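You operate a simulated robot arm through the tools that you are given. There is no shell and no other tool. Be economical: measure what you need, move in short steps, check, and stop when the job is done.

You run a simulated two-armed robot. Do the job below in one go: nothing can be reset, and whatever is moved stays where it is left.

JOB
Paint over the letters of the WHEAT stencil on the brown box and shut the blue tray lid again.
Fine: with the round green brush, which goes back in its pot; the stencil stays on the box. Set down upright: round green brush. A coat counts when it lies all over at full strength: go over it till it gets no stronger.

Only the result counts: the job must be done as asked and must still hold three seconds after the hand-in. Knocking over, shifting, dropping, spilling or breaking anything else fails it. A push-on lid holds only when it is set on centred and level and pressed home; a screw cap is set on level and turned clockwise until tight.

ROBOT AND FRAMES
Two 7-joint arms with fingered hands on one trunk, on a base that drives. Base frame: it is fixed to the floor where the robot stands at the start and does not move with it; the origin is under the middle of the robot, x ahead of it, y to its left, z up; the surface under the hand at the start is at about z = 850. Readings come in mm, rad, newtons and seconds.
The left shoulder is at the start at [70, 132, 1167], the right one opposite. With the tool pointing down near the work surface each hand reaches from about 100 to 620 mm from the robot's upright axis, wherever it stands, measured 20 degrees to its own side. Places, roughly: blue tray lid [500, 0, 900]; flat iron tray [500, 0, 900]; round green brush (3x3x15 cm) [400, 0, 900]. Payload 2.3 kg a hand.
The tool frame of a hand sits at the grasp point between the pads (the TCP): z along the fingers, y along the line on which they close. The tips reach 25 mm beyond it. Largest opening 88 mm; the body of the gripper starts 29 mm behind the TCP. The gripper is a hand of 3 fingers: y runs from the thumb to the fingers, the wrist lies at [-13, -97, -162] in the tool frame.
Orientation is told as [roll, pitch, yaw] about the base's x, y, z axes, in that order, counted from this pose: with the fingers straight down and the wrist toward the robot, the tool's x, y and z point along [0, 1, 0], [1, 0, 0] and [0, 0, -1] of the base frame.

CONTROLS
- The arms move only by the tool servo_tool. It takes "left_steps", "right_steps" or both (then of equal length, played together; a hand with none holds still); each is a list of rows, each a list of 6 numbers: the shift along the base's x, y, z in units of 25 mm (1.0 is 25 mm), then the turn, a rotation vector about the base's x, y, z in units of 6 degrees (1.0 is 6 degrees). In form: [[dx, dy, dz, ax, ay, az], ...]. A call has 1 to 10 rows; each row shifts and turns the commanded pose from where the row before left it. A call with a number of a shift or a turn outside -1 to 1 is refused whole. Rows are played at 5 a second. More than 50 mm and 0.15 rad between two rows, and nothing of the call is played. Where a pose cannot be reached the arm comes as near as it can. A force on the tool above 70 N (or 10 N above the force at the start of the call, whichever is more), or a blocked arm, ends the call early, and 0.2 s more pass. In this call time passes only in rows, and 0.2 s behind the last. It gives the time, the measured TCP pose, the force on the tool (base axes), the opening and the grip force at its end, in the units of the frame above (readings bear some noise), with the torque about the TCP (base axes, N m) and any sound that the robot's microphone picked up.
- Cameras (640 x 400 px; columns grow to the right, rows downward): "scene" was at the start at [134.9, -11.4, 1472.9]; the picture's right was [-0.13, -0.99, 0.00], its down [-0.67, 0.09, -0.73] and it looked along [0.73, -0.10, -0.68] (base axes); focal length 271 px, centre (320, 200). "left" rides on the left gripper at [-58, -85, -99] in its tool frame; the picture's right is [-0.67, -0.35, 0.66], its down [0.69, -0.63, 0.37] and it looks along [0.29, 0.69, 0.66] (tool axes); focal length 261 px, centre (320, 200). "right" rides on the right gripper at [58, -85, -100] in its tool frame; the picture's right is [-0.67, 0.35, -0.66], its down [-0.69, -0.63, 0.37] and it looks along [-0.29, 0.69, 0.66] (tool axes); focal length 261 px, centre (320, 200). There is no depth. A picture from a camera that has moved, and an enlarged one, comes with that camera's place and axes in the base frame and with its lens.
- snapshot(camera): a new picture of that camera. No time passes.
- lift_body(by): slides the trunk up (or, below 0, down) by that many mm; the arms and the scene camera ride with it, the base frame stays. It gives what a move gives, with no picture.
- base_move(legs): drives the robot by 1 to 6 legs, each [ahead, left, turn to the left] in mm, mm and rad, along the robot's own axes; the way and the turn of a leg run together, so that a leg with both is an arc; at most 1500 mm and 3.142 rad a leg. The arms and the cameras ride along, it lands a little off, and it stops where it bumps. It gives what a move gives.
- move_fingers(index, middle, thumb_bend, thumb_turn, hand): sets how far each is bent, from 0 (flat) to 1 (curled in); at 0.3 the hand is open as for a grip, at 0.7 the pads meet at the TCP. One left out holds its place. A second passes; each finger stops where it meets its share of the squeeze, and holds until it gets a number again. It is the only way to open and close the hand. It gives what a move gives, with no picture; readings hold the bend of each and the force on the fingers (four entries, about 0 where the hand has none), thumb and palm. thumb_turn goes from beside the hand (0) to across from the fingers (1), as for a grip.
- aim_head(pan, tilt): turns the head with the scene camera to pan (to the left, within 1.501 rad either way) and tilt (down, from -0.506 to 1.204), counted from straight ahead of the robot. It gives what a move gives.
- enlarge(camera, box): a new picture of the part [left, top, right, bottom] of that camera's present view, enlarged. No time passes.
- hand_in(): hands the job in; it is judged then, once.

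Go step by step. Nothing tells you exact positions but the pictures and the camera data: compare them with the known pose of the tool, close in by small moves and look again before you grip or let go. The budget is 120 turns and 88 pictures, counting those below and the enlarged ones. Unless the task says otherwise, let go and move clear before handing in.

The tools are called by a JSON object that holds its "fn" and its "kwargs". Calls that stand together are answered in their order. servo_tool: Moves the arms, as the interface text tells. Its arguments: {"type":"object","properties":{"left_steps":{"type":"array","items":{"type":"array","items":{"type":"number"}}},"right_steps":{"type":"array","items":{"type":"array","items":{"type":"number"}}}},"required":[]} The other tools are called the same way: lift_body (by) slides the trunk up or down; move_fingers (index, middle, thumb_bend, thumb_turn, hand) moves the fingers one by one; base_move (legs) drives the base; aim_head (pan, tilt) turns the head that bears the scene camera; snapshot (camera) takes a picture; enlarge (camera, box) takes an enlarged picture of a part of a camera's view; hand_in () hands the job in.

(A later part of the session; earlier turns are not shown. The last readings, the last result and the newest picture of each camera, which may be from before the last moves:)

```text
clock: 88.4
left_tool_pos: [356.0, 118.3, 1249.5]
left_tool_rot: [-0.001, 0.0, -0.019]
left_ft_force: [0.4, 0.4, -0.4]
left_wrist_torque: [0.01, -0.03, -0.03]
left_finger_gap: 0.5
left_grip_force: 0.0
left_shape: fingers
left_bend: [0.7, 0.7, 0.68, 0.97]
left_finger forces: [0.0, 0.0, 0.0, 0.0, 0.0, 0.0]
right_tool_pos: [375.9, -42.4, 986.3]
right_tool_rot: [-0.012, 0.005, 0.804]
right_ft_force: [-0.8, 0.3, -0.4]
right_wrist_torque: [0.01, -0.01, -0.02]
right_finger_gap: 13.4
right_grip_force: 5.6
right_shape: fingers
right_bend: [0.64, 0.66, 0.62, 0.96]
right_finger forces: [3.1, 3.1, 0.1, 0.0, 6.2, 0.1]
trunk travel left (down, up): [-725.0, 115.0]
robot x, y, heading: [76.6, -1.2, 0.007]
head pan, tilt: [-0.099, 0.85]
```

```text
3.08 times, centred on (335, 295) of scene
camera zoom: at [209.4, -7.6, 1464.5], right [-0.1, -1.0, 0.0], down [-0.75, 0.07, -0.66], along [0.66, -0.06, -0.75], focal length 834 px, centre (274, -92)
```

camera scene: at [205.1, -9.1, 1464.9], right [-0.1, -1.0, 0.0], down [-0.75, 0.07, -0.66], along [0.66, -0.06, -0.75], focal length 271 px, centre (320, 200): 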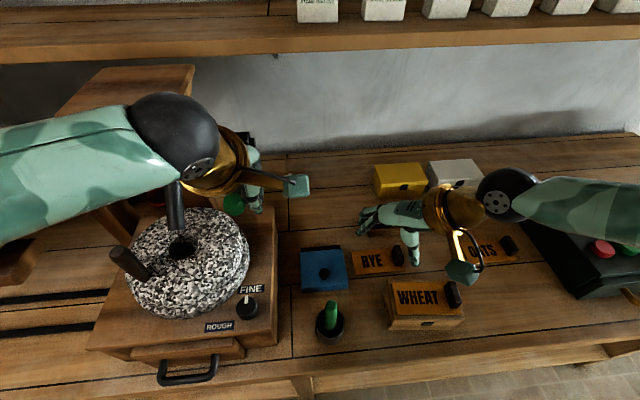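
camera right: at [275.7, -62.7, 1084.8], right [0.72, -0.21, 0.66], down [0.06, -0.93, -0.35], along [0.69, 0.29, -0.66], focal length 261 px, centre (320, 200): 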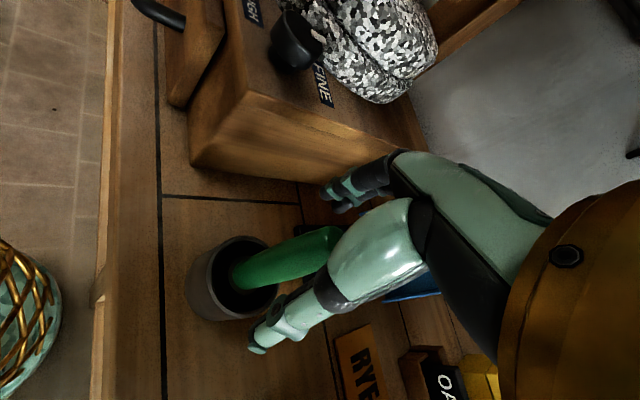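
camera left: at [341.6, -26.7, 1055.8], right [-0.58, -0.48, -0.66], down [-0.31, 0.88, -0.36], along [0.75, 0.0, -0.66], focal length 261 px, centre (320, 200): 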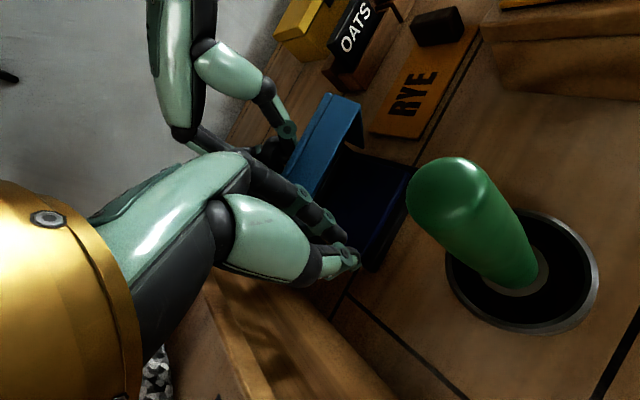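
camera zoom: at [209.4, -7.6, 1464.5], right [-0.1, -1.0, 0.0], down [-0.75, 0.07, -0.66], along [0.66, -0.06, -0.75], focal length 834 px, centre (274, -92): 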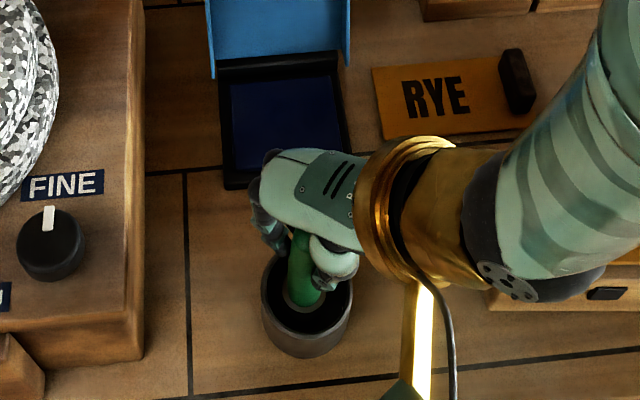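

{"fn": "move_fingers", "kwargs": {"hand": "right", "index": 0.76, "middle": 0.76, "thumb_bend": 0.76}}

{"fn": "servo_tool", "kwargs": {"right_steps": [[0, 0, 0.4, 0, 0, 0], [0, 0, 0.8, 0, 0, 0], [0, 0, 0.8, 0, 0, 0], [0, 0, 0.8, 0, 0, 0], [0, 0, 0.8, 0, 0, 0], [0, 0, 0.6, 0, 0, 0]]}}

{"fn": "snapshot", "kwargs": {"camera": "right"}}

{"fn": "enlarge", "kwargs": {"camera": "scene", "box": [270, 230, 400, 360]}}

```text
clock: 89.4
left_tool_pos: [356.8, 119.6, 1250.1]
left_tool_rot: [0.0, 0.001, -0.019]
left_ft_force: [0.4, 0.6, -0.7]
left_wrist_torque: [-0.02, -0.01, -0.03]
left_finger_gap: 0.3
left_grip_force: 0.0
left_shape: fingers
left_bend: [0.7, 0.7, 0.68, 0.97]
left_finger forces: [0.0, 0.0, 0.0, 0.1, 0.0, 0.0]
right_tool_pos: [374.8, -43.6, 987.4]
right_tool_rot: [-0.011, 0.003, 0.804]
right_ft_force: [-0.3, 0.8, -1.0]
right_wrist_torque: [-0.01, 0.02, -0.03]
right_finger_gap: 11.6
right_grip_force: 16.6
right_shape: fingers
right_bend: [0.74, 0.73, 0.63, 0.93]
right_finger forces: [8.4, 8.5, 0.1, 0.1, 16.4, 0.1]
trunk travel left (down, up): [-725.0, 115.0]
robot x, y, heading: [82.3, -3.2, 0.002]
head pan, tilt: [-0.099, 0.85]
```

```text
clock: 90.8
left_tool_pos: [356.6, 116.9, 1250.5]
left_tool_rot: [0.002, -0.001, -0.021]
left_ft_force: [-0.1, -0.4, 0.0]
left_wrist_torque: [0.02, 0.01, -0.01]
left_finger_gap: 0.4
left_grip_force: 0.1
left_shape: fingers
left_bend: [0.7, 0.7, 0.68, 0.97]
left_finger forces: [0.1, 0.0, 0.0, 0.0, 0.1, 0.1]
right_tool_pos: [375.7, -46.2, 1090.5]
right_tool_rot: [-0.013, 0.002, 0.802]
right_ft_force: [-0.2, 0.8, -0.4]
right_wrist_torque: [0.01, -0.01, 0.0]
right_finger_gap: 10.8
right_grip_force: 16.0
right_shape: fingers
right_bend: [0.74, 0.74, 0.63, 0.93]
right_finger forces: [8.3, 8.4, 0.0, 0.0, 15.4, 0.0]
right hand out of reach, approached as far as the arm can: row 5
trunk travel left (down, up): [-725.0, 115.0]
robot x, y, heading: [79.4, -1.3, 0.0]
head pan, tilt: [-0.099, 0.85]
```

```text
25 pictures are left
camera right: at [272.9, -66.2, 1190.1], right [0.72, -0.21, 0.66], down [0.06, -0.93, -0.36], along [0.69, 0.29, -0.66], focal length 261 px, centre (320, 200)
```

right: 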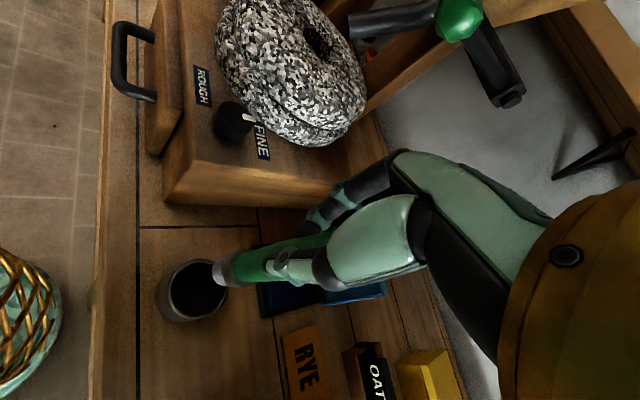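

```text
3.08 times, centred on (335, 295) of scene
camera zoom: at [209.5, -9.4, 1464.5], right [-0.1, -1.0, 0.0], down [-0.75, 0.07, -0.66], along [0.66, -0.06, -0.75], focal length 834 px, centre (274, -92)
```

zoom: 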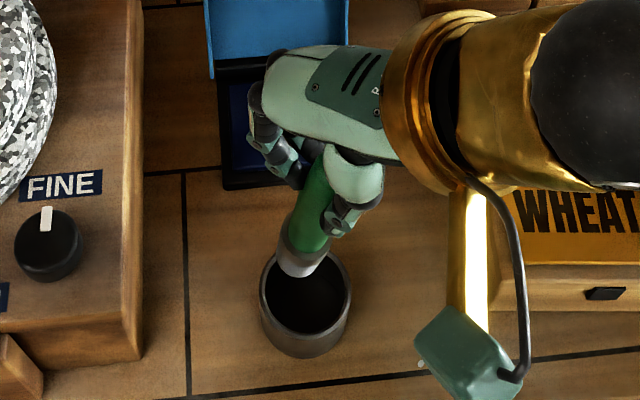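

The brush hangs about 130 mm below the TCP. Move it over the ink pad (pad spans about x 474–549, y −81..0), and lower toward it.

{"fn": "servo_tool", "kwargs": {"right_steps": [[0.96, 0, 0, 0, 0, 0], [0.96, 0, 0, 0, 0, 0], [0.96, 0, 0, 0, 0, 0], [0.96, 0, 0, 0, 0, 0], [0.96, 0, 0, 0, 0, 0], [0, 0, -0.9, 0, 0, 0], [0, 0, -0.9, 0, 0, 0], [0, 0, -0.8, 0, 0, 0]]}}

{"fn": "enlarge", "kwargs": {"camera": "scene", "box": [270, 200, 400, 330]}}

```text
clock: 92.6
left_tool_pos: [356.7, 119.3, 1249.3]
left_tool_rot: [0.001, 0.0, -0.021]
left_ft_force: [-0.7, 0.5, 0.3]
left_wrist_torque: [-0.02, -0.02, 0.0]
left_finger_gap: 0.5
left_grip_force: 0.1
left_shape: fingers
left_bend: [0.7, 0.7, 0.68, 0.97]
left_finger forces: [0.0, 0.0, 0.0, 0.1, 0.0, 0.0]
right_tool_pos: [493.4, -43.5, 1026.3]
right_tool_rot: [-0.013, 0.004, 0.803]
right_ft_force: [-0.1, 0.0, 0.4]
right_wrist_torque: [0.01, -0.04, -0.02]
right_finger_gap: 10.7
right_grip_force: 15.6
right_shape: fingers
right_bend: [0.74, 0.74, 0.63, 0.93]
right_finger forces: [8.0, 8.5, 0.1, 0.0, 14.8, 0.0]
trunk travel left (down, up): [-725.0, 115.0]
robot x, y, heading: [79.5, -1.4, -0.002]
head pan, tilt: [-0.099, 0.85]
```

```text
3.08 times, centred on (335, 265) of scene
camera zoom: at [210.2, -7.5, 1464.4], right [-0.1, -1.0, 0.0], down [-0.75, 0.07, -0.66], along [0.66, -0.06, -0.75], focal length 834 px, centre (274, 0)
```

zoom: 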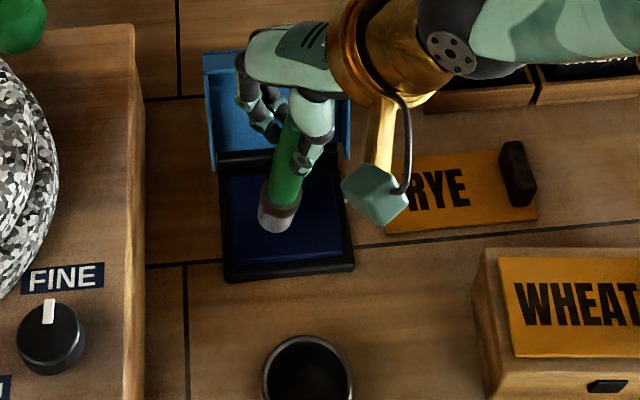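

{"fn": "servo_tool", "kwargs": {"right_steps": [[0, 0, -0.25, 0, 0, 0], [0, 0, -0.25, 0, 0, 0], [0, 0, -0.2, 0, 0, 0], [0, 0, -0.2, 0, 0, 0]]}}

{"fn": "enlarge", "kwargs": {"camera": "scene", "box": [295, 220, 375, 300]}}

```text
clock: 93.6
left_tool_pos: [354.9, 119.3, 1250.8]
left_tool_rot: [0.0, 0.001, -0.02]
left_ft_force: [0.4, 0.1, 0.6]
left_wrist_torque: [0.0, 0.01, -0.01]
left_finger_gap: 0.2
left_grip_force: 0.0
left_shape: fingers
left_bend: [0.7, 0.7, 0.68, 0.97]
left_finger forces: [0.0, 0.1, 0.0, 0.0, 0.0, 0.0]
right_tool_pos: [493.2, -43.7, 1004.3]
right_tool_rot: [-0.012, 0.003, 0.806]
right_ft_force: [0.6, -0.7, -0.7]
right_wrist_torque: [-0.01, -0.01, -0.02]
right_finger_gap: 10.6
right_grip_force: 15.3
right_shape: fingers
right_bend: [0.74, 0.74, 0.63, 0.93]
right_finger forces: [7.9, 8.6, 0.0, 0.1, 14.8, 0.0]
trunk travel left (down, up): [-725.0, 115.0]
robot x, y, heading: [74.9, -1.3, 0.004]
head pan, tilt: [-0.099, 0.85]
```

```text
5.00 times, centred on (335, 260) of scene
camera zoom: at [209.5, -7.5, 1464.5], right [-0.1, -1.0, 0.0], down [-0.75, 0.07, -0.66], along [0.66, -0.06, -0.75], focal length 1355 px, centre (245, -100)
```

zoom: 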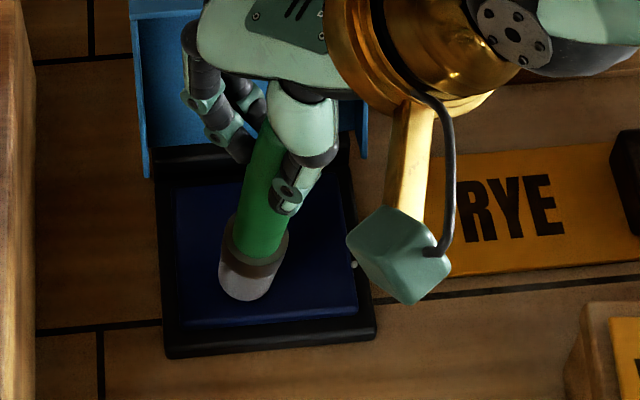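

{"fn": "servo_tool", "kwargs": {"right_steps": [[0, 0, -0.15, 0, 0, 0], [0, 0, -0.15, 0, 0, 0]]}}

{"fn": "servo_tool", "kwargs": {"right_steps": [[0, 0, -0.12, 0, 0, 0]]}}

{"fn": "enlarge", "kwargs": {"camera": "scene", "box": [295, 220, 375, 300]}}

```text
clock: 94.2
left_tool_pos: [352.3, 121.3, 1251.5]
left_tool_rot: [0.001, -0.002, -0.02]
left_ft_force: [0.5, 0.2, -0.8]
left_wrist_torque: [-0.02, -0.02, -0.01]
left_finger_gap: 0.5
left_grip_force: 0.0
left_shape: fingers
left_bend: [0.7, 0.7, 0.68, 0.97]
left_finger forces: [0.0, 0.0, 0.0, 0.0, 0.0, 0.1]
right_tool_pos: [491.5, -43.9, 997.7]
right_tool_rot: [-0.016, -0.002, 0.804]
right_ft_force: [1.1, 0.6, 9.2]
right_wrist_torque: [-0.01, -0.05, -0.03]
right_finger_gap: 10.6
right_grip_force: 19.7
right_shape: fingers
right_bend: [0.75, 0.75, 0.63, 0.93]
right_finger forces: [8.6, 12.2, 0.0, 0.0, 17.0, 0.0]
trunk travel left (down, up): [-725.0, 115.0]
robot x, y, heading: [81.1, -1.0, 0.002]
head pan, tilt: [-0.099, 0.85]
```

```text
clock: 94.6
left_tool_pos: [351.0, 120.6, 1251.6]
left_tool_rot: [0.0, -0.003, -0.021]
left_ft_force: [0.3, 0.1, 0.3]
left_wrist_torque: [0.0, -0.02, 0.02]
left_finger_gap: 0.6
left_grip_force: 0.2
left_shape: fingers
left_bend: [0.7, 0.7, 0.68, 0.97]
left_finger forces: [0.1, 0.0, 0.0, 0.1, 0.0, 0.0]
right_tool_pos: [488.8, -43.0, 996.2]
right_tool_rot: [-0.017, -0.002, 0.803]
right_ft_force: [0.2, 0.5, 20.1]
right_wrist_torque: [-0.04, 0.01, 0.02]
right_finger_gap: 10.2
right_grip_force: 20.7
right_shape: fingers
right_bend: [0.75, 0.75, 0.63, 0.93]
right_finger forces: [10.4, 12.4, 0.1, 0.0, 18.0, 0.0]
trunk travel left (down, up): [-725.0, 115.0]
robot x, y, heading: [80.6, 2.2, 0.002]
head pan, tilt: [-0.099, 0.85]
```

```text
5.00 times, centred on (335, 260) of scene
camera zoom: at [203.9, -6.9, 1465.3], right [-0.1, -1.0, 0.0], down [-0.75, 0.07, -0.66], along [0.66, -0.07, -0.75], focal length 1355 px, centre (245, -100)
```

zoom: 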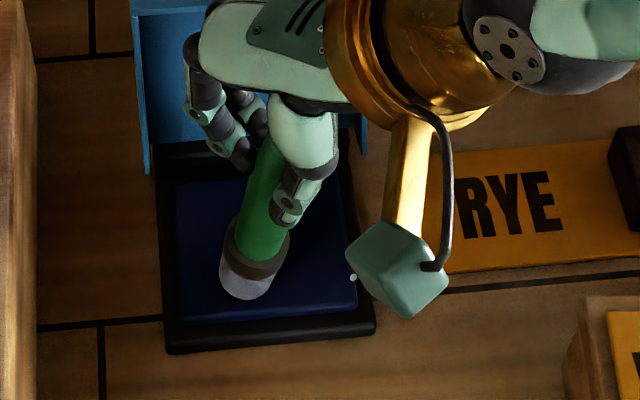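

Contact at TCP z≈999. I'll dab with a small wiggle at lighter load, then lift and check that the bristles took ink.

{"fn": "servo_tool", "kwargs": {"right_steps": [[0, 0, 0.06, 0, 0, 0], [0.3, -0.3, 0, 0, 0, 0], [0, -0.4, 0, 0, 0, 0], [-0.3, 0.3, 0, 0, 0, 0], [0, 0.4, 0, 0, 0, 0], [0, 0, 0.5, 0, 0, 0], [0, 0, 0.9, 0, 0, 0], [0, 0, 0.9, 0, 0, 0], [0, 0, 0.9, 0, 0, 0]]}}

{"fn": "enlarge", "kwargs": {"camera": "scene", "box": [295, 220, 375, 300]}}

```text
clock: 96.6
left_tool_pos: [355.3, 117.9, 1250.3]
left_tool_rot: [0.002, 0.0, -0.018]
left_ft_force: [0.3, 0.4, -0.1]
left_wrist_torque: [0.0, -0.04, 0.05]
left_finger_gap: 0.2
left_grip_force: 0.1
left_shape: fingers
left_bend: [0.7, 0.7, 0.68, 0.97]
left_finger forces: [0.1, 0.1, 0.0, 0.1, 0.0, 0.0]
right_tool_pos: [494.0, -44.7, 1075.8]
right_tool_rot: [-0.013, 0.004, 0.804]
right_ft_force: [0.2, 0.8, -0.2]
right_wrist_torque: [0.01, -0.03, 0.02]
right_finger_gap: 6.8
right_grip_force: 11.7
right_shape: fingers
right_bend: [0.75, 0.74, 0.65, 0.93]
right_finger forces: [5.2, 7.9, 0.0, 0.0, 11.6, 0.0]
trunk travel left (down, up): [-725.0, 115.0]
robot x, y, heading: [75.4, -0.1, -0.002]
head pan, tilt: [-0.099, 0.85]
```

```text
5.00 times, centred on (335, 260) of scene
camera zoom: at [209.1, -7.7, 1464.5], right [-0.1, -1.0, 0.0], down [-0.75, 0.07, -0.66], along [0.66, -0.06, -0.75], focal length 1355 px, centre (245, -100)
```

zoom: 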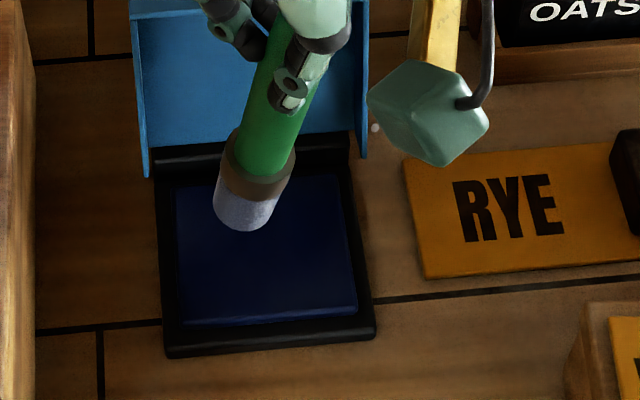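

{"fn": "move_fingers", "kwargs": {"hand": "right", "index": 0.85, "middle": 0.85, "thumb_bend": 0.8}}

{"fn": "enlarge", "kwargs": {"camera": "scene", "box": [375, 260, 485, 340]}}

```text
clock: 97.6
left_tool_pos: [356.3, 119.6, 1249.1]
left_tool_rot: [0.0, 0.0, -0.02]
left_ft_force: [-0.5, -0.2, 0.6]
left_wrist_torque: [-0.01, -0.02, 0.03]
left_finger_gap: 0.2
left_grip_force: 0.0
left_shape: fingers
left_bend: [0.7, 0.7, 0.68, 0.97]
left_finger forces: [0.0, 0.0, 0.0, 0.0, 0.1, 0.0]
right_tool_pos: [494.3, -45.4, 1075.1]
right_tool_rot: [-0.014, 0.004, 0.804]
right_ft_force: [0.5, -0.7, 1.3]
right_wrist_torque: [-0.02, 0.02, 0.02]
right_finger_gap: 1.7
right_grip_force: 0.1
right_shape: fingers
right_bend: [0.84, 0.85, 0.72, 0.96]
right_finger forces: [0.1, 0.0, 0.1, 0.0, 0.0, 0.0]
trunk travel left (down, up): [-725.0, 115.0]
robot x, y, heading: [79.4, 1.7, 0.003]
head pan, tilt: [-0.099, 0.85]
```

```text
5.00 times, centred on (430, 300) of scene
camera zoom: at [209.4, -7.6, 1464.5], right [-0.1, -1.0, 0.0], down [-0.75, 0.07, -0.66], along [0.66, -0.06, -0.75], focal length 1355 px, centre (-230, -300)
```

zoom: 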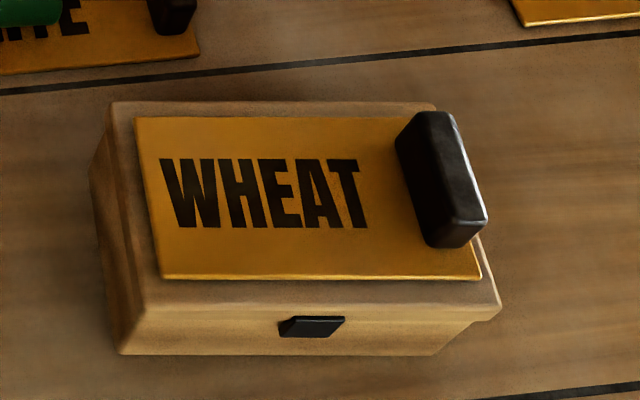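

The grip reading dropped to zero and I see green near the RYE stencil — the brush slipped out. Looking.

{"fn": "enlarge", "kwargs": {"camera": "scene", "box": [280, 200, 440, 320]}}

{"fn": "snapshot", "kwargs": {"camera": "right"}}

```text
3.33 times, centred on (360, 260) of scene
camera zoom: at [209.4, -7.6, 1464.5], right [-0.1, -1.0, 0.0], down [-0.75, 0.07, -0.66], along [0.66, -0.06, -0.75], focal length 903 px, centre (187, 0)
```

zoom: 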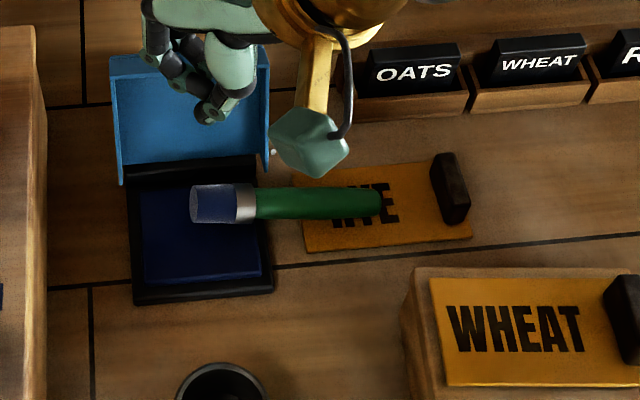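

```text
17 pictures are left
camera right: at [393.0, -65.1, 1174.3], right [0.72, -0.21, 0.66], down [0.06, -0.93, -0.35], along [0.69, 0.29, -0.66], focal length 261 px, centre (320, 200)
```

right: 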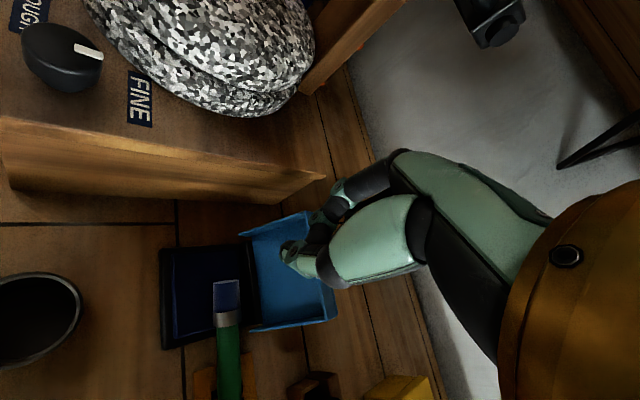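

The brush fell sideways: bristles on the pad, handle lying along −y over the tray edge onto the RYE stencil, from about (526,−38,882) to (518,−179,868). The left hand can pick it up pointing down and then roll it so the bristles face down. First I clear the right arm to the right.

{"fn": "servo_tool", "kwargs": {"right_steps": [[0, 0, 1, 0, 0, 0], [0, 0, 1, 0, 0, 0], [0, 0, 1, 0, 0, 0], [-0.5, -1, 0.3, 0, 0, -0.5], [-0.5, -1, 0.3, 0, 0, -0.5], [-0.5, -1, 0, 0, 0, -0.5], [-0.5, -1, 0, 0, 0, -0.5], [-0.5, -1, 0, 0, 0, -0.5], [-0.5, -1, 0, 0, 0, -0.5], [-0.5, -1, 0, 0, 0, -0.5]]}}

{"fn": "servo_tool", "kwargs": {"right_steps": [[-0.3, -1, 0, 0, 0, -0.5], [-0.3, -1, 0, 0, 0, -0.5], [-0.3, -1, 0, 0, 0, -0.5], [-0.3, -1, 0, 0, 0, -0.5], [-0.3, -1, 0, 0, 0, 0], [-0.3, -1, 0, 0, 0, 0], [-0.3, -0.6, 0, 0, 0, 0]]}}

{"fn": "move_fingers", "kwargs": {"hand": "left", "index": 0.4, "middle": 0.4, "thumb_bend": 0.4}}

{"fn": "servo_tool", "kwargs": {"left_steps": [[0.5, -0.9, -0.3, 0, 0, 0], [0.5, -0.9, -0.3, 0, 0, 0], [0.5, -0.9, -0.3, 0, 0, 0], [0.5, -0.9, -0.6, 0, 0, 0], [0.6, -1, -0.9, 0, 0, 0], [0.6, -1, -0.9, 0, 0, 0], [0.6, -1, -0.9, 0, 0, -0.1], [0.6, -1, -0.9, 0, 0, -0.1], [0.6, -1, -0.9, 0, 0, -0.1], [0.6, -0.9, -0.9, 0, 0, -0.1]]}}

{"fn": "snapshot", "kwargs": {"camera": "left"}}

```text
clock: 99.8
left_tool_pos: [355.3, 116.5, 1250.7]
left_tool_rot: [0.002, 0.0, -0.02]
left_ft_force: [0.3, 0.0, -0.3]
left_wrist_torque: [0.01, -0.02, -0.03]
left_finger_gap: 0.5
left_grip_force: 0.0
left_shape: fingers
left_bend: [0.7, 0.7, 0.68, 0.97]
left_finger forces: [0.0, 0.0, 0.1, 0.1, 0.1, 0.1]
right_tool_pos: [406.0, -222.4, 1164.9]
right_tool_rot: [-0.013, 0.002, 0.434]
right_ft_force: [0.2, 0.0, 0.4]
right_wrist_torque: [0.0, 0.0, 0.01]
right_finger_gap: 3.5
right_grip_force: 0.1
right_shape: fingers
right_bend: [0.85, 0.85, 0.72, 0.96]
right_finger forces: [0.0, 0.0, 0.0, 0.0, 0.0, 0.0]
trunk travel left (down, up): [-725.0, 115.0]
robot x, y, heading: [80.4, 1.3, -0.001]
head pan, tilt: [-0.099, 0.85]
```

```text
clock: 101.4
left_tool_pos: [354.7, 118.6, 1250.3]
left_tool_rot: [0.002, 0.0, -0.02]
left_ft_force: [1.1, 0.8, 0.7]
left_wrist_torque: [0.02, 0.0, 0.01]
left_finger_gap: 0.7
left_grip_force: 0.1
left_shape: fingers
left_bend: [0.7, 0.7, 0.68, 0.97]
left_finger forces: [0.1, 0.1, 0.1, 0.1, 0.0, 0.0]
right_tool_pos: [353.7, -384.8, 1164.3]
right_tool_rot: [-0.012, 0.004, 0.229]
right_ft_force: [-0.5, 0.3, 0.8]
right_wrist_torque: [-0.03, 0.01, 0.01]
right_finger_gap: 3.5
right_grip_force: 0.1
right_shape: fingers
right_bend: [0.85, 0.85, 0.72, 0.96]
right_finger forces: [0.0, 0.0, 0.1, 0.1, 0.0, 0.0]
trunk travel left (down, up): [-725.0, 115.0]
robot x, y, heading: [82.2, -0.1, 0.001]
head pan, tilt: [-0.099, 0.85]
```

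```text
clock: 102.4
left_tool_pos: [356.3, 119.0, 1250.3]
left_tool_rot: [-0.001, 0.0, -0.02]
left_ft_force: [-0.3, 0.0, 0.2]
left_wrist_torque: [-0.01, 0.01, 0.01]
left_finger_gap: 63.0
left_grip_force: 0.1
left_shape: fingers
left_bend: [0.4, 0.4, 0.4, 0.97]
left_finger forces: [0.0, 0.0, 0.0, 0.0, 0.0, 0.0]
right_tool_pos: [353.9, -385.0, 1164.7]
right_tool_rot: [-0.013, 0.003, 0.226]
right_ft_force: [0.5, 0.3, -1.5]
right_wrist_torque: [0.03, 0.01, -0.03]
right_finger_gap: 3.3
right_grip_force: 0.1
right_shape: fingers
right_bend: [0.85, 0.85, 0.72, 0.96]
right_finger forces: [0.0, 0.0, 0.0, 0.0, 0.0, 0.1]
trunk travel left (down, up): [-725.0, 115.0]
robot x, y, heading: [76.4, 2.8, -0.003]
head pan, tilt: [-0.099, 0.85]
```

```text
clock: 104.6
left_tool_pos: [504.8, -113.6, 1083.2]
left_tool_rot: [-0.028, 0.002, -0.035]
left_ft_force: [0.2, -0.3, -0.5]
left_wrist_torque: [0.05, -0.02, 0.0]
left_finger_gap: 63.2
left_grip_force: 0.0
left_shape: fingers
left_bend: [0.4, 0.4, 0.4, 0.97]
left_finger forces: [0.0, 0.0, 0.0, 0.0, 0.0, 0.1]
right_tool_pos: [357.5, -385.5, 1164.1]
right_tool_rot: [-0.012, 0.007, 0.228]
right_ft_force: [0.0, -0.2, 0.6]
right_wrist_torque: [0.03, 0.0, 0.0]
right_finger_gap: 3.6
right_grip_force: 0.1
right_shape: fingers
right_bend: [0.85, 0.85, 0.72, 0.96]
right_finger forces: [0.1, 0.0, 0.0, 0.0, 0.0, 0.0]
trunk travel left (down, up): [-725.0, 115.0]
robot x, y, heading: [80.7, 2.6, 0.005]
head pan, tilt: [-0.099, 0.85]
```

```text
16 pictures are left
camera left: at [417.6, -163.4, 1184.4], right [-0.37, -0.67, -0.64], down [-0.61, 0.7, -0.38], along [0.7, 0.24, -0.67], focal length 261 px, centre (320, 200)
```

left: 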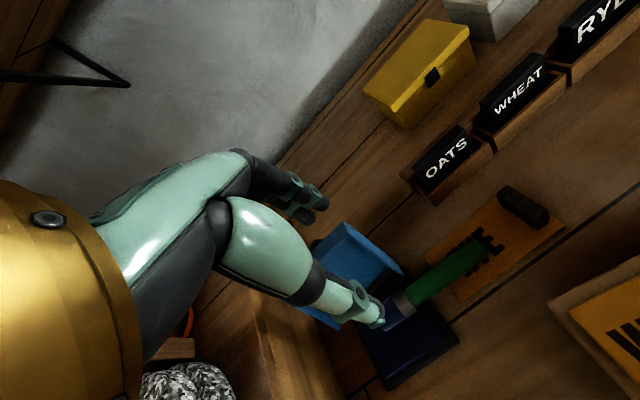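

{"fn": "servo_tool", "kwargs": {"left_steps": [[0.14, -0.3, -0.9, 0.2, 0, 0], [0.14, -0.3, -0.9, 0, 0, 0], [0.14, -0.3, -0.9, 0, 0, 0], [0.14, -0.2, -0.9, 0, 0, 0], [0, 0, -0.9, 0, 0, 0], [0, 0, -0.9, 0, 0, 0], [0, 0, -0.9, 0, 0, 0], [0, 0, -0.9, 0, 0, 0]]}}

{"fn": "enlarge", "kwargs": {"camera": "scene", "box": [290, 200, 430, 320]}}

```text
clock: 106.4
left_tool_pos: [512.9, -133.8, 906.6]
left_tool_rot: [0.022, 0.003, -0.063]
left_ft_force: [-0.7, -0.4, -0.5]
left_wrist_torque: [0.01, -0.03, -0.02]
left_finger_gap: 63.1
left_grip_force: 0.2
left_shape: fingers
left_bend: [0.4, 0.4, 0.4, 0.97]
left_finger forces: [0.0, 0.1, 0.0, 0.0, 0.1, 0.1]
left hand out of reach, approached as far as the arm can: row 4, 8
right_tool_pos: [355.0, -385.7, 1165.1]
right_tool_rot: [-0.012, 0.004, 0.229]
right_ft_force: [0.2, 0.2, -0.1]
right_wrist_torque: [0.01, -0.03, -0.02]
right_finger_gap: 3.3
right_grip_force: 0.1
right_shape: fingers
right_bend: [0.85, 0.85, 0.72, 0.96]
right_finger forces: [0.1, 0.0, 0.0, 0.0, 0.0, 0.1]
trunk travel left (down, up): [-725.0, 115.0]
robot x, y, heading: [83.7, 0.9, 0.004]
head pan, tilt: [-0.099, 0.85]
```

```text
3.33 times, centred on (360, 260) of scene
camera zoom: at [209.3, -7.9, 1464.5], right [-0.1, -1.0, 0.0], down [-0.75, 0.07, -0.66], along [0.66, -0.06, -0.75], focal length 903 px, centre (187, 0)
```

zoom: 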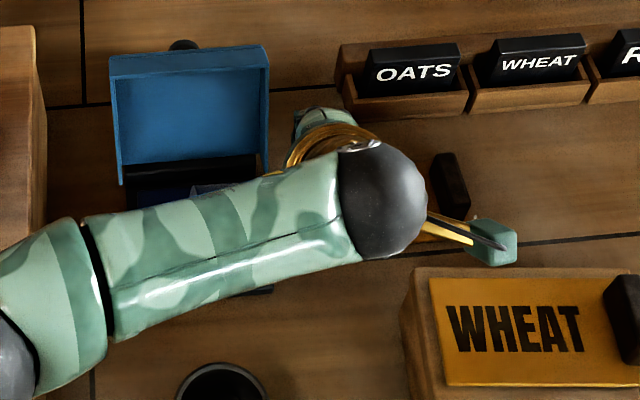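

{"fn": "snapshot", "kwargs": {"camera": "left"}}

```text
14 pictures are left
camera left: at [424.0, -187.1, 1004.0], right [-0.39, -0.63, -0.67], down [-0.59, 0.73, -0.35], along [0.71, 0.26, -0.66], focal length 261 px, centre (320, 200)
```

left: 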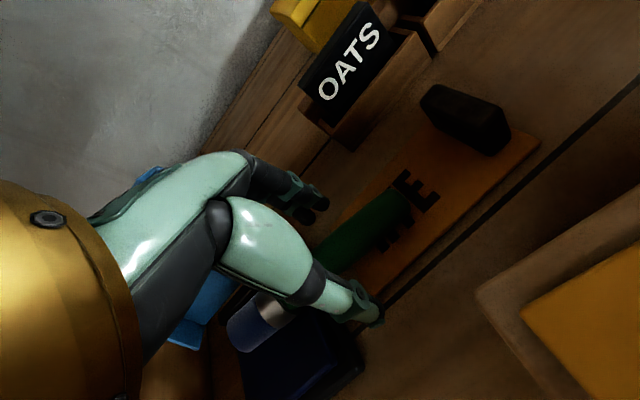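

The handle lies between thumb and fingers. Lower 20 mm and close gently.

{"fn": "servo_tool", "kwargs": {"left_steps": [[0, 0, -0.45, 0, 0, 0], [0, 0, -0.45, 0, 0, 0]]}}

{"fn": "move_fingers", "kwargs": {"hand": "left", "index": 0.72, "middle": 0.72, "thumb_bend": 0.72}}

```text
clock: 107.0
left_tool_pos: [513.9, -131.7, 883.9]
left_tool_rot: [0.02, 0.0, -0.062]
left_ft_force: [-0.6, -0.7, 0.4]
left_wrist_torque: [-0.02, -0.05, 0.0]
left_finger_gap: 63.3
left_grip_force: 0.9
left_shape: fingers
left_bend: [0.4, 0.4, 0.4, 0.97]
left_finger forces: [0.0, 1.3, 0.1, 0.0, 0.0, 0.0]
right_tool_pos: [354.6, -384.7, 1165.7]
right_tool_rot: [-0.013, 0.004, 0.227]
right_ft_force: [-0.2, -0.6, -0.4]
right_wrist_torque: [-0.02, -0.02, 0.01]
right_finger_gap: 3.6
right_grip_force: 0.0
right_shape: fingers
right_bend: [0.85, 0.85, 0.72, 0.96]
right_finger forces: [0.0, 0.0, 0.0, 0.0, 0.0, 0.0]
trunk travel left (down, up): [-725.0, 115.0]
robot x, y, heading: [81.1, 1.3, 0.008]
head pan, tilt: [-0.099, 0.85]
```

```text
clock: 108.0
left_tool_pos: [514.0, -131.7, 883.5]
left_tool_rot: [0.02, 0.002, -0.062]
left_ft_force: [0.0, -0.4, 0.2]
left_wrist_torque: [0.03, -0.05, -0.03]
left_finger_gap: 8.6
left_grip_force: 7.5
left_shape: fingers
left_bend: [0.71, 0.71, 0.65, 0.96]
left_finger forces: [5.9, 2.6, 0.0, 0.0, 7.8, 0.0]
right_tool_pos: [354.9, -385.4, 1164.1]
right_tool_rot: [-0.013, 0.003, 0.226]
right_ft_force: [-0.7, -0.5, 0.8]
right_wrist_torque: [-0.01, 0.0, 0.01]
right_finger_gap: 3.6
right_grip_force: 0.0
right_shape: fingers
right_bend: [0.85, 0.85, 0.72, 0.96]
right_finger forces: [0.0, 0.0, 0.1, 0.0, 0.0, 0.1]
trunk travel left (down, up): [-725.0, 115.0]
robot x, y, heading: [78.8, 0.9, 0.0]
head pan, tilt: [-0.099, 0.85]
```

{"fn": "move_fingers", "kwargs": {"hand": "left", "index": 0.76, "middle": 0.76, "thumb_bend": 0.72}}

{"fn": "servo_tool", "kwargs": {"left_steps": [[0, 0, 0.3, 0, 0, 0], [-0.1, 0, 0.5, 0, 0, 0], [-0.2, 0, 0.8, 0, 0, 0], [-0.3, 0, 0.8, 0, 0, 0], [-0.4, 0, 0.8, 0, 0, 0], [-0.5, 0, 0.8, 0, 0, 0], [-0.5, 0, 0.8, 0, 0, 0]]}}

{"fn": "snapshot", "kwargs": {"camera": "left"}}

```text
clock: 109.0
left_tool_pos: [514.3, -131.7, 882.8]
left_tool_rot: [0.022, 0.0, -0.061]
left_ft_force: [0.5, 0.0, -0.5]
left_wrist_torque: [0.0, 0.03, 0.02]
left_finger_gap: 7.4
left_grip_force: 12.4
left_shape: fingers
left_bend: [0.74, 0.74, 0.64, 0.96]
left_finger forces: [7.8, 4.9, 0.1, 0.0, 11.8, 0.0]
right_tool_pos: [354.6, -385.2, 1165.0]
right_tool_rot: [-0.012, 0.003, 0.227]
right_ft_force: [0.1, -0.3, -0.2]
right_wrist_torque: [0.01, -0.03, -0.01]
right_finger_gap: 3.2
right_grip_force: 0.1
right_shape: fingers
right_bend: [0.85, 0.85, 0.72, 0.96]
right_finger forces: [0.1, 0.0, 0.0, 0.0, 0.1, 0.0]
trunk travel left (down, up): [-725.0, 115.0]
robot x, y, heading: [76.9, 1.7, 0.006]
head pan, tilt: [-0.099, 0.85]
```

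```text
clock: 110.6
left_tool_pos: [462.9, -133.8, 1003.5]
left_tool_rot: [0.019, 0.002, -0.062]
left_ft_force: [0.8, 0.3, -0.5]
left_wrist_torque: [-0.01, 0.03, -0.03]
left_finger_gap: 6.7
left_grip_force: 11.5
left_shape: fingers
left_bend: [0.74, 0.74, 0.64, 0.96]
left_finger forces: [7.5, 4.5, 0.0, 0.0, 11.3, 0.0]
right_tool_pos: [352.3, -384.8, 1165.2]
right_tool_rot: [-0.012, 0.003, 0.227]
right_ft_force: [-0.6, 0.0, 0.2]
right_wrist_torque: [-0.02, 0.02, 0.01]
right_finger_gap: 3.4
right_grip_force: 0.1
right_shape: fingers
right_bend: [0.85, 0.85, 0.72, 0.96]
right_finger forces: [0.1, 0.0, 0.1, 0.0, 0.0, 0.0]
trunk travel left (down, up): [-725.0, 115.0]
robot x, y, heading: [82.6, -1.1, 0.003]
head pan, tilt: [-0.099, 0.85]
```

```text
13 pictures are left
camera left: at [374.0, -187.1, 1101.6], right [-0.39, -0.63, -0.67], down [-0.59, 0.73, -0.35], along [0.71, 0.26, -0.65], focal length 261 px, centre (320, 200)
```

left: 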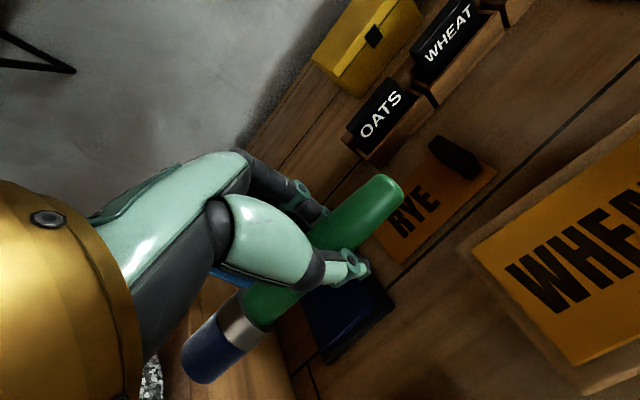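

The brush is held well, bristles blue. Now roll the left hand about x so the bristles point down, moving over toward the box at a safe height.

{"fn": "servo_tool", "kwargs": {"left_steps": [[-0.15, -0.3, 0.4, -1, 0, 0], [-0.15, -0.3, 0.4, -1, 0, 0], [-0.15, -0.3, 0.4, -1, 0, 0], [-0.15, -0.3, 0.4, -1, 0, 0], [-0.15, -0.3, 0.4, -1, 0, 0], [-0.15, -0.3, 0.4, -1, 0, 0], [-0.15, -0.3, 0.4, -1, 0, 0], [-0.15, -0.3, 0.4, -1, 0, 0], [-0.15, -0.3, 0.3, -1, 0, 0], [-0.15, -0.3, 0.3, -1, 0, 0]]}}

{"fn": "servo_tool", "kwargs": {"left_steps": [[0, 0, 0, -1, 0, 0], [0, 0, 0, -1, 0, 0], [0, 0, 0, -1, 0, 0], [0, 0, 0, -1, 0, 0], [0, 0, 0, -1, 0, 0]]}}

{"fn": "enlarge", "kwargs": {"camera": "scene", "box": [300, 180, 500, 340]}}

```text
clock: 112.8
left_tool_pos: [427.6, -208.6, 1097.8]
left_tool_rot: [-1.029, -0.051, -0.031]
left_ft_force: [-0.3, -0.3, 0.1]
left_wrist_torque: [0.01, -0.03, -0.01]
left_finger_gap: 6.3
left_grip_force: 11.2
left_shape: fingers
left_bend: [0.75, 0.75, 0.65, 0.96]
left_finger forces: [7.1, 4.1, 0.0, 0.1, 10.8, 0.0]
right_tool_pos: [355.4, -384.4, 1165.8]
right_tool_rot: [-0.013, 0.003, 0.226]
right_ft_force: [-0.3, 0.1, -0.2]
right_wrist_torque: [0.01, 0.01, 0.0]
right_finger_gap: 3.2
right_grip_force: 0.1
right_shape: fingers
right_bend: [0.85, 0.85, 0.72, 0.96]
right_finger forces: [0.0, 0.0, 0.1, 0.1, 0.0, 0.0]
trunk travel left (down, up): [-725.0, 115.0]
robot x, y, heading: [77.5, -2.3, 0.002]
head pan, tilt: [-0.099, 0.85]
```

```text
clock: 114.0
left_tool_pos: [432.2, -221.5, 1248.0]
left_tool_rot: [-1.533, -0.049, -0.003]
left_ft_force: [0.5, 0.0, 0.0]
left_wrist_torque: [0.01, 0.02, -0.04]
left_finger_gap: 5.9
left_grip_force: 11.2
left_shape: fingers
left_bend: [0.75, 0.75, 0.65, 0.96]
left_finger forces: [7.2, 4.1, 0.0, 0.1, 10.7, 0.1]
left hand out of reach, approached as far as the arm can: row 2, 3, 4, 5
right_tool_pos: [353.9, -385.2, 1165.2]
right_tool_rot: [-0.013, 0.004, 0.226]
right_ft_force: [0.3, -0.7, 0.1]
right_wrist_torque: [-0.01, 0.02, 0.0]
right_finger_gap: 3.8
right_grip_force: 0.0
right_shape: fingers
right_bend: [0.85, 0.85, 0.72, 0.96]
right_finger forces: [0.1, 0.0, 0.0, 0.1, 0.1, 0.1]
trunk travel left (down, up): [-725.0, 115.0]
robot x, y, heading: [76.5, -0.5, 0.001]
head pan, tilt: [-0.099, 0.85]
```

```text
2.50 times, centred on (400, 260) of scene
camera zoom: at [209.1, -7.9, 1464.5], right [-0.1, -1.0, 0.0], down [-0.75, 0.07, -0.66], along [0.66, -0.06, -0.75], focal length 677 px, centre (120, 50)
```

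zoom: 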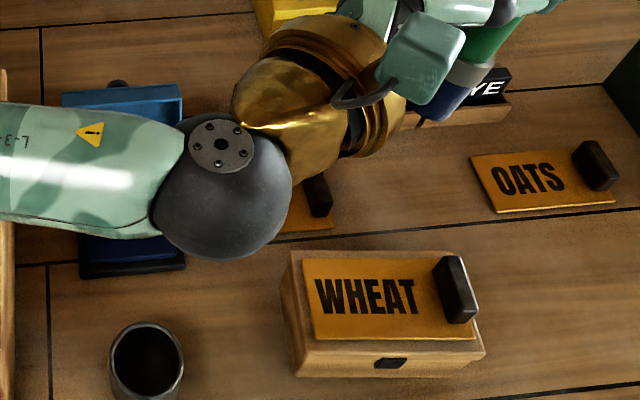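

The brush now points bristles-down. The arm drifted up to z 1248; I'll test coming down with small steps.

{"fn": "servo_tool", "kwargs": {"left_steps": [[0, 0, -0.4, 0, 0, 0], [0, 0, -0.4, 0, 0, 0], [0, 0, -0.5, 0, 0, 0], [-0.2, 0, -0.5, 0, 0, 0], [-0.2, 0, -0.5, 0, 0, 0]]}}

```text
clock: 115.2
left_tool_pos: [425.6, -218.8, 1254.3]
left_tool_rot: [-1.544, -0.058, -0.001]
left_ft_force: [-0.1, -0.7, -1.3]
left_wrist_torque: [0.01, 0.03, 0.02]
left_finger_gap: 5.9
left_grip_force: 10.6
left_shape: fingers
left_bend: [0.75, 0.75, 0.65, 0.96]
left_finger forces: [7.1, 4.0, 0.0, 0.0, 10.6, 0.0]
left hand out of reach, approached as far as the arm can: row 1, 2, 3, 4, 5
right_tool_pos: [352.9, -385.4, 1164.3]
right_tool_rot: [-0.012, 0.003, 0.226]
right_ft_force: [-0.1, 0.4, 0.1]
right_wrist_torque: [0.01, -0.02, -0.01]
right_finger_gap: 3.4
right_grip_force: 0.1
right_shape: fingers
right_bend: [0.85, 0.85, 0.72, 0.96]
right_finger forces: [0.0, 0.0, 0.0, 0.0, 0.0, 0.0]
trunk travel left (down, up): [-725.0, 115.0]
robot x, y, heading: [78.9, 1.3, 0.003]
head pan, tilt: [-0.099, 0.85]
```

{"fn": "servo_tool", "kwargs": {"right_steps": [[-0.2, -0.2, 0.9, 0, 0, 0], [-0.2, -0.2, 0.9, 0, 0, 0], [-0.2, -0.2, 0.9, 0, 0, 0], [-0.2, -0.2, 0.9, 0, 0, 0], [-0.2, -0.2, 0.9, 0, 0, 0]]}}

{"fn": "snapshot", "kwargs": {"camera": "scene"}}

```text
clock: 116.4
left_tool_pos: [425.9, -219.8, 1255.3]
left_tool_rot: [-1.546, -0.058, -0.002]
left_ft_force: [-0.1, 0.9, -0.5]
left_wrist_torque: [0.01, -0.01, -0.01]
left_finger_gap: 6.3
left_grip_force: 10.6
left_shape: fingers
left_bend: [0.75, 0.75, 0.65, 0.96]
left_finger forces: [7.1, 3.9, 0.0, 0.0, 10.6, 0.1]
right_tool_pos: [336.3, -399.7, 1210.8]
right_tool_rot: [-0.012, 0.002, 0.227]
right_ft_force: [0.4, 0.2, 0.0]
right_wrist_torque: [-0.02, 0.02, 0.0]
right_finger_gap: 3.6
right_grip_force: 0.0
right_shape: fingers
right_bend: [0.85, 0.85, 0.72, 0.96]
right_finger forces: [0.0, 0.1, 0.0, 0.1, 0.0, 0.0]
right hand out of reach, approached as far as the arm can: row 2, 3, 4, 5
trunk travel left (down, up): [-725.0, 115.0]
robot x, y, heading: [83.2, 2.8, 0.002]
head pan, tilt: [-0.099, 0.85]
```

```text
11 pictures are left
camera scene: at [209.3, -8.1, 1464.5], right [-0.1, -1.0, 0.0], down [-0.75, 0.07, -0.66], along [0.66, -0.06, -0.75], focal length 271 px, centre (320, 200)
```

scene: 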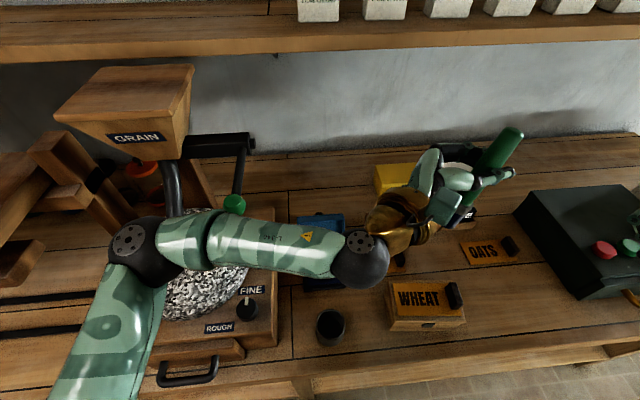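

The brush is vertical, but lowering here would put the left elbow onto the mill. I'll drive the base 200 mm to the right so the left elbow clears the mill, then bring the hand down.

{"fn": "base_move", "kwargs": {"legs": [[0, -200, 0]]}}

{"fn": "servo_tool", "kwargs": {"left_steps": [[0, 0.3, -0.2, 0, 0, 0], [0, 0.5, -0.3, 0, 0, 0], [0, 0.8, -0.4, 0, 0, 0], [0, 0.8, -0.5, 0, 0, 0], [0, 0.8, -0.6, 0, 0, 0], [0, 0.8, -0.6, 0, 0, 0]]}}

```text
clock: 118.0
left_tool_pos: [425.9, -411.0, 1254.9]
left_tool_rot: [-1.545, -0.057, 0.001]
left_ft_force: [0.2, 0.0, -0.3]
left_wrist_torque: [-0.03, 0.03, 0.03]
left_finger_gap: 6.0
left_grip_force: 10.8
left_shape: fingers
left_bend: [0.75, 0.75, 0.65, 0.96]
left_finger forces: [7.1, 4.0, 0.0, 0.0, 10.6, 0.0]
right_tool_pos: [336.1, -593.9, 1211.3]
right_tool_rot: [-0.015, 0.003, 0.23]
right_ft_force: [0.1, 0.5, -0.1]
right_wrist_torque: [0.01, 0.03, -0.03]
right_finger_gap: 3.7
right_grip_force: 0.0
right_shape: fingers
right_bend: [0.85, 0.85, 0.72, 0.96]
right_finger forces: [0.0, 0.1, 0.0, 0.0, 0.1, 0.0]
trunk travel left (down, up): [-725.0, 115.0]
robot x, y, heading: [78.9, -193.9, 0.005]
head pan, tilt: [-0.099, 0.85]
```

```text
clock: 119.4
left_tool_pos: [431.0, -309.1, 1206.0]
left_tool_rot: [-1.543, -0.059, 0.001]
left_ft_force: [0.0, -0.3, -0.1]
left_wrist_torque: [0.02, 0.0, 0.01]
left_finger_gap: 5.5
left_grip_force: 10.2
left_shape: fingers
left_bend: [0.75, 0.75, 0.66, 0.96]
left_finger forces: [6.8, 3.8, 0.0, 0.0, 10.2, 0.0]
left hand out of reach, approached as far as the arm can: row 2, 3, 4
right_tool_pos: [336.1, -594.4, 1211.9]
right_tool_rot: [-0.014, 0.001, 0.229]
right_ft_force: [0.1, 0.4, 0.1]
right_wrist_torque: [0.0, 0.01, 0.01]
right_finger_gap: 3.5
right_grip_force: 0.1
right_shape: fingers
right_bend: [0.85, 0.85, 0.72, 0.96]
right_finger forces: [0.1, 0.0, 0.1, 0.1, 0.0, 0.1]
trunk travel left (down, up): [-725.0, 115.0]
robot x, y, heading: [77.2, -196.6, 0.002]
head pan, tilt: [-0.099, 0.85]
```

{"fn": "servo_tool", "kwargs": {"left_steps": [[-0.1, 0.5, -0.7, 0, 0, 0], [-0.1, 0.5, -0.7, 0, 0, 0], [-0.1, 0.5, -0.7, 0, 0, 0], [-0.1, 0.5, -0.7, 0, 0, 0], [-0.1, 0.5, -0.7, 0, 0, 0], [-0.1, 0.5, -0.7, 0, 0, 0]]}}

{"fn": "snapshot", "kwargs": {"camera": "scene"}}

```text
clock: 120.8
left_tool_pos: [411.8, -233.2, 1098.7]
left_tool_rot: [-1.543, -0.057, -0.002]
left_ft_force: [0.1, -0.3, -0.9]
left_wrist_torque: [-0.01, 0.0, 0.0]
left_finger_gap: 4.8
left_grip_force: 10.0
left_shape: fingers
left_bend: [0.75, 0.75, 0.66, 0.96]
left_finger forces: [6.6, 3.7, 0.0, 0.1, 10.1, 0.0]
right_tool_pos: [337.2, -594.5, 1211.3]
right_tool_rot: [-0.013, 0.002, 0.228]
right_ft_force: [0.4, -1.2, -0.7]
right_wrist_torque: [0.0, -0.03, 0.0]
right_finger_gap: 3.3
right_grip_force: 0.0
right_shape: fingers
right_bend: [0.85, 0.85, 0.72, 0.96]
right_finger forces: [0.1, 0.0, 0.1, 0.0, 0.0, 0.1]
trunk travel left (down, up): [-725.0, 115.0]
robot x, y, heading: [79.8, -198.1, 0.007]
head pan, tilt: [-0.099, 0.85]
```

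```text
10 pictures are left
camera scene: at [209.2, -203.5, 1464.5], right [-0.1, -1.0, 0.0], down [-0.75, 0.07, -0.66], along [0.66, -0.06, -0.75], focal length 271 px, centre (320, 200)
```

scene: 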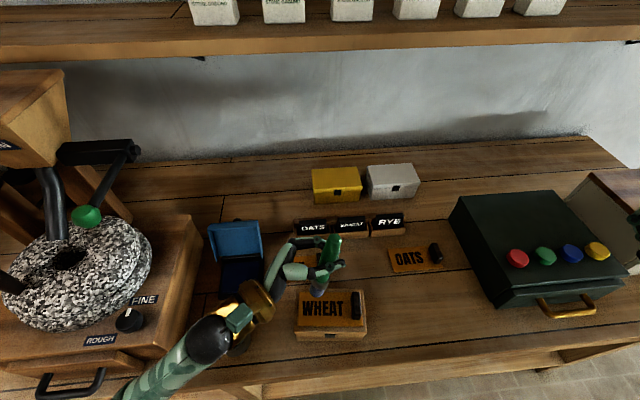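

The left arm is clear now. The bristle end is near (406,−217,993), tilted ~8°; letters span x 383–419, y −188…−268, at z≈922. I'll straighten, move over the W end, and check.

{"fn": "servo_tool", "kwargs": {"left_steps": [[0, 0.4, -0.4, -0.7, 0, 0], [0, 0.4, -0.5, -0.6, 0, 0], [0, 0.4, -0.5, 0, 0, 0], [0, 0.4, -0.4, 0, 0, 0]]}}

{"fn": "enlarge", "kwargs": {"camera": "scene", "box": [270, 250, 390, 350]}}

```text
clock: 121.8
left_tool_pos: [414.4, -194.4, 1056.6]
left_tool_rot: [-1.68, -0.059, 0.007]
left_ft_force: [1.0, 0.3, -0.5]
left_wrist_torque: [-0.01, 0.03, -0.01]
left_finger_gap: 4.6
left_grip_force: 10.2
left_shape: fingers
left_bend: [0.75, 0.75, 0.66, 0.96]
left_finger forces: [6.7, 3.6, 0.0, 0.1, 9.8, 0.1]
right_tool_pos: [336.2, -594.4, 1212.0]
right_tool_rot: [-0.012, 0.0, 0.228]
right_ft_force: [-0.4, 0.6, -0.1]
right_wrist_torque: [0.01, 0.03, 0.0]
right_finger_gap: 3.7
right_grip_force: 0.1
right_shape: fingers
right_bend: [0.85, 0.85, 0.72, 0.96]
right_finger forces: [0.1, 0.0, 0.1, 0.0, 0.0, 0.1]
trunk travel left (down, up): [-725.0, 115.0]
robot x, y, heading: [80.6, -196.6, -0.001]
head pan, tilt: [-0.099, 0.85]
```

```text
4.00 times, centred on (330, 300) of scene
camera zoom: at [209.4, -203.6, 1464.5], right [-0.1, -1.0, 0.0], down [-0.75, 0.07, -0.66], along [0.66, -0.06, -0.75], focal length 1084 px, centre (280, -200)
```

zoom: 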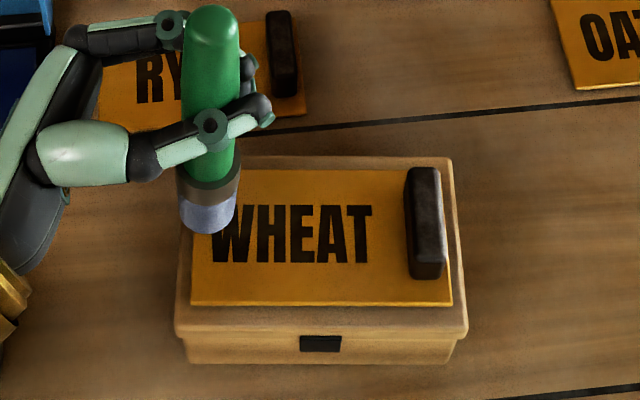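

{"fn": "servo_tool", "kwargs": {"left_steps": [[0, 0.15, 0, -0.6, -0.6, 0], [0, 0.1, 0, 0, -0.55, 0], [0, 0, -0.5, 0, 0, 0], [0, 0, -0.4, 0, 0, 0]]}}

{"fn": "enlarge", "kwargs": {"camera": "scene", "box": [270, 250, 390, 350]}}

```text
clock: 122.8
left_tool_pos: [416.0, -189.1, 1034.1]
left_tool_rot: [-1.746, -0.177, 0.016]
left_ft_force: [0.7, 1.1, -1.5]
left_wrist_torque: [-0.01, -0.01, -0.04]
left_finger_gap: 4.9
left_grip_force: 9.6
left_shape: fingers
left_bend: [0.75, 0.75, 0.66, 0.96]
left_finger forces: [6.5, 3.5, 0.1, 0.0, 9.9, 0.1]
right_tool_pos: [337.7, -594.9, 1210.7]
right_tool_rot: [-0.012, 0.003, 0.23]
right_ft_force: [-0.1, -1.2, -0.7]
right_wrist_torque: [-0.03, -0.04, 0.03]
right_finger_gap: 3.8
right_grip_force: 0.0
right_shape: fingers
right_bend: [0.85, 0.85, 0.72, 0.96]
right_finger forces: [0.1, 0.0, 0.1, 0.0, 0.0, 0.1]
trunk travel left (down, up): [-725.0, 115.0]
robot x, y, heading: [78.3, -196.3, 0.006]
head pan, tilt: [-0.099, 0.85]
```

```text
4.00 times, centred on (330, 300) of scene
camera zoom: at [209.9, -204.0, 1464.5], right [-0.1, -1.0, 0.0], down [-0.75, 0.07, -0.66], along [0.66, -0.06, -0.75], focal length 1084 px, centre (280, -200)
```

zoom: 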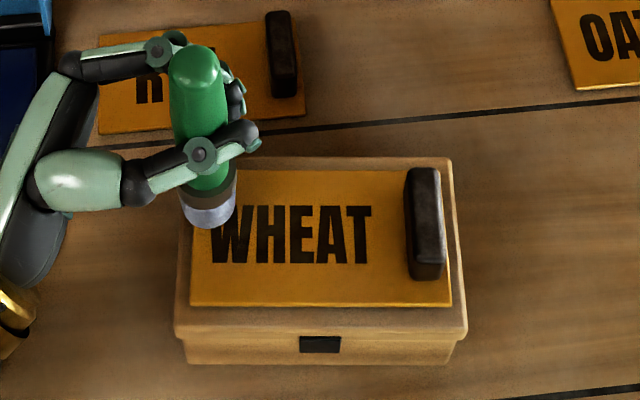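

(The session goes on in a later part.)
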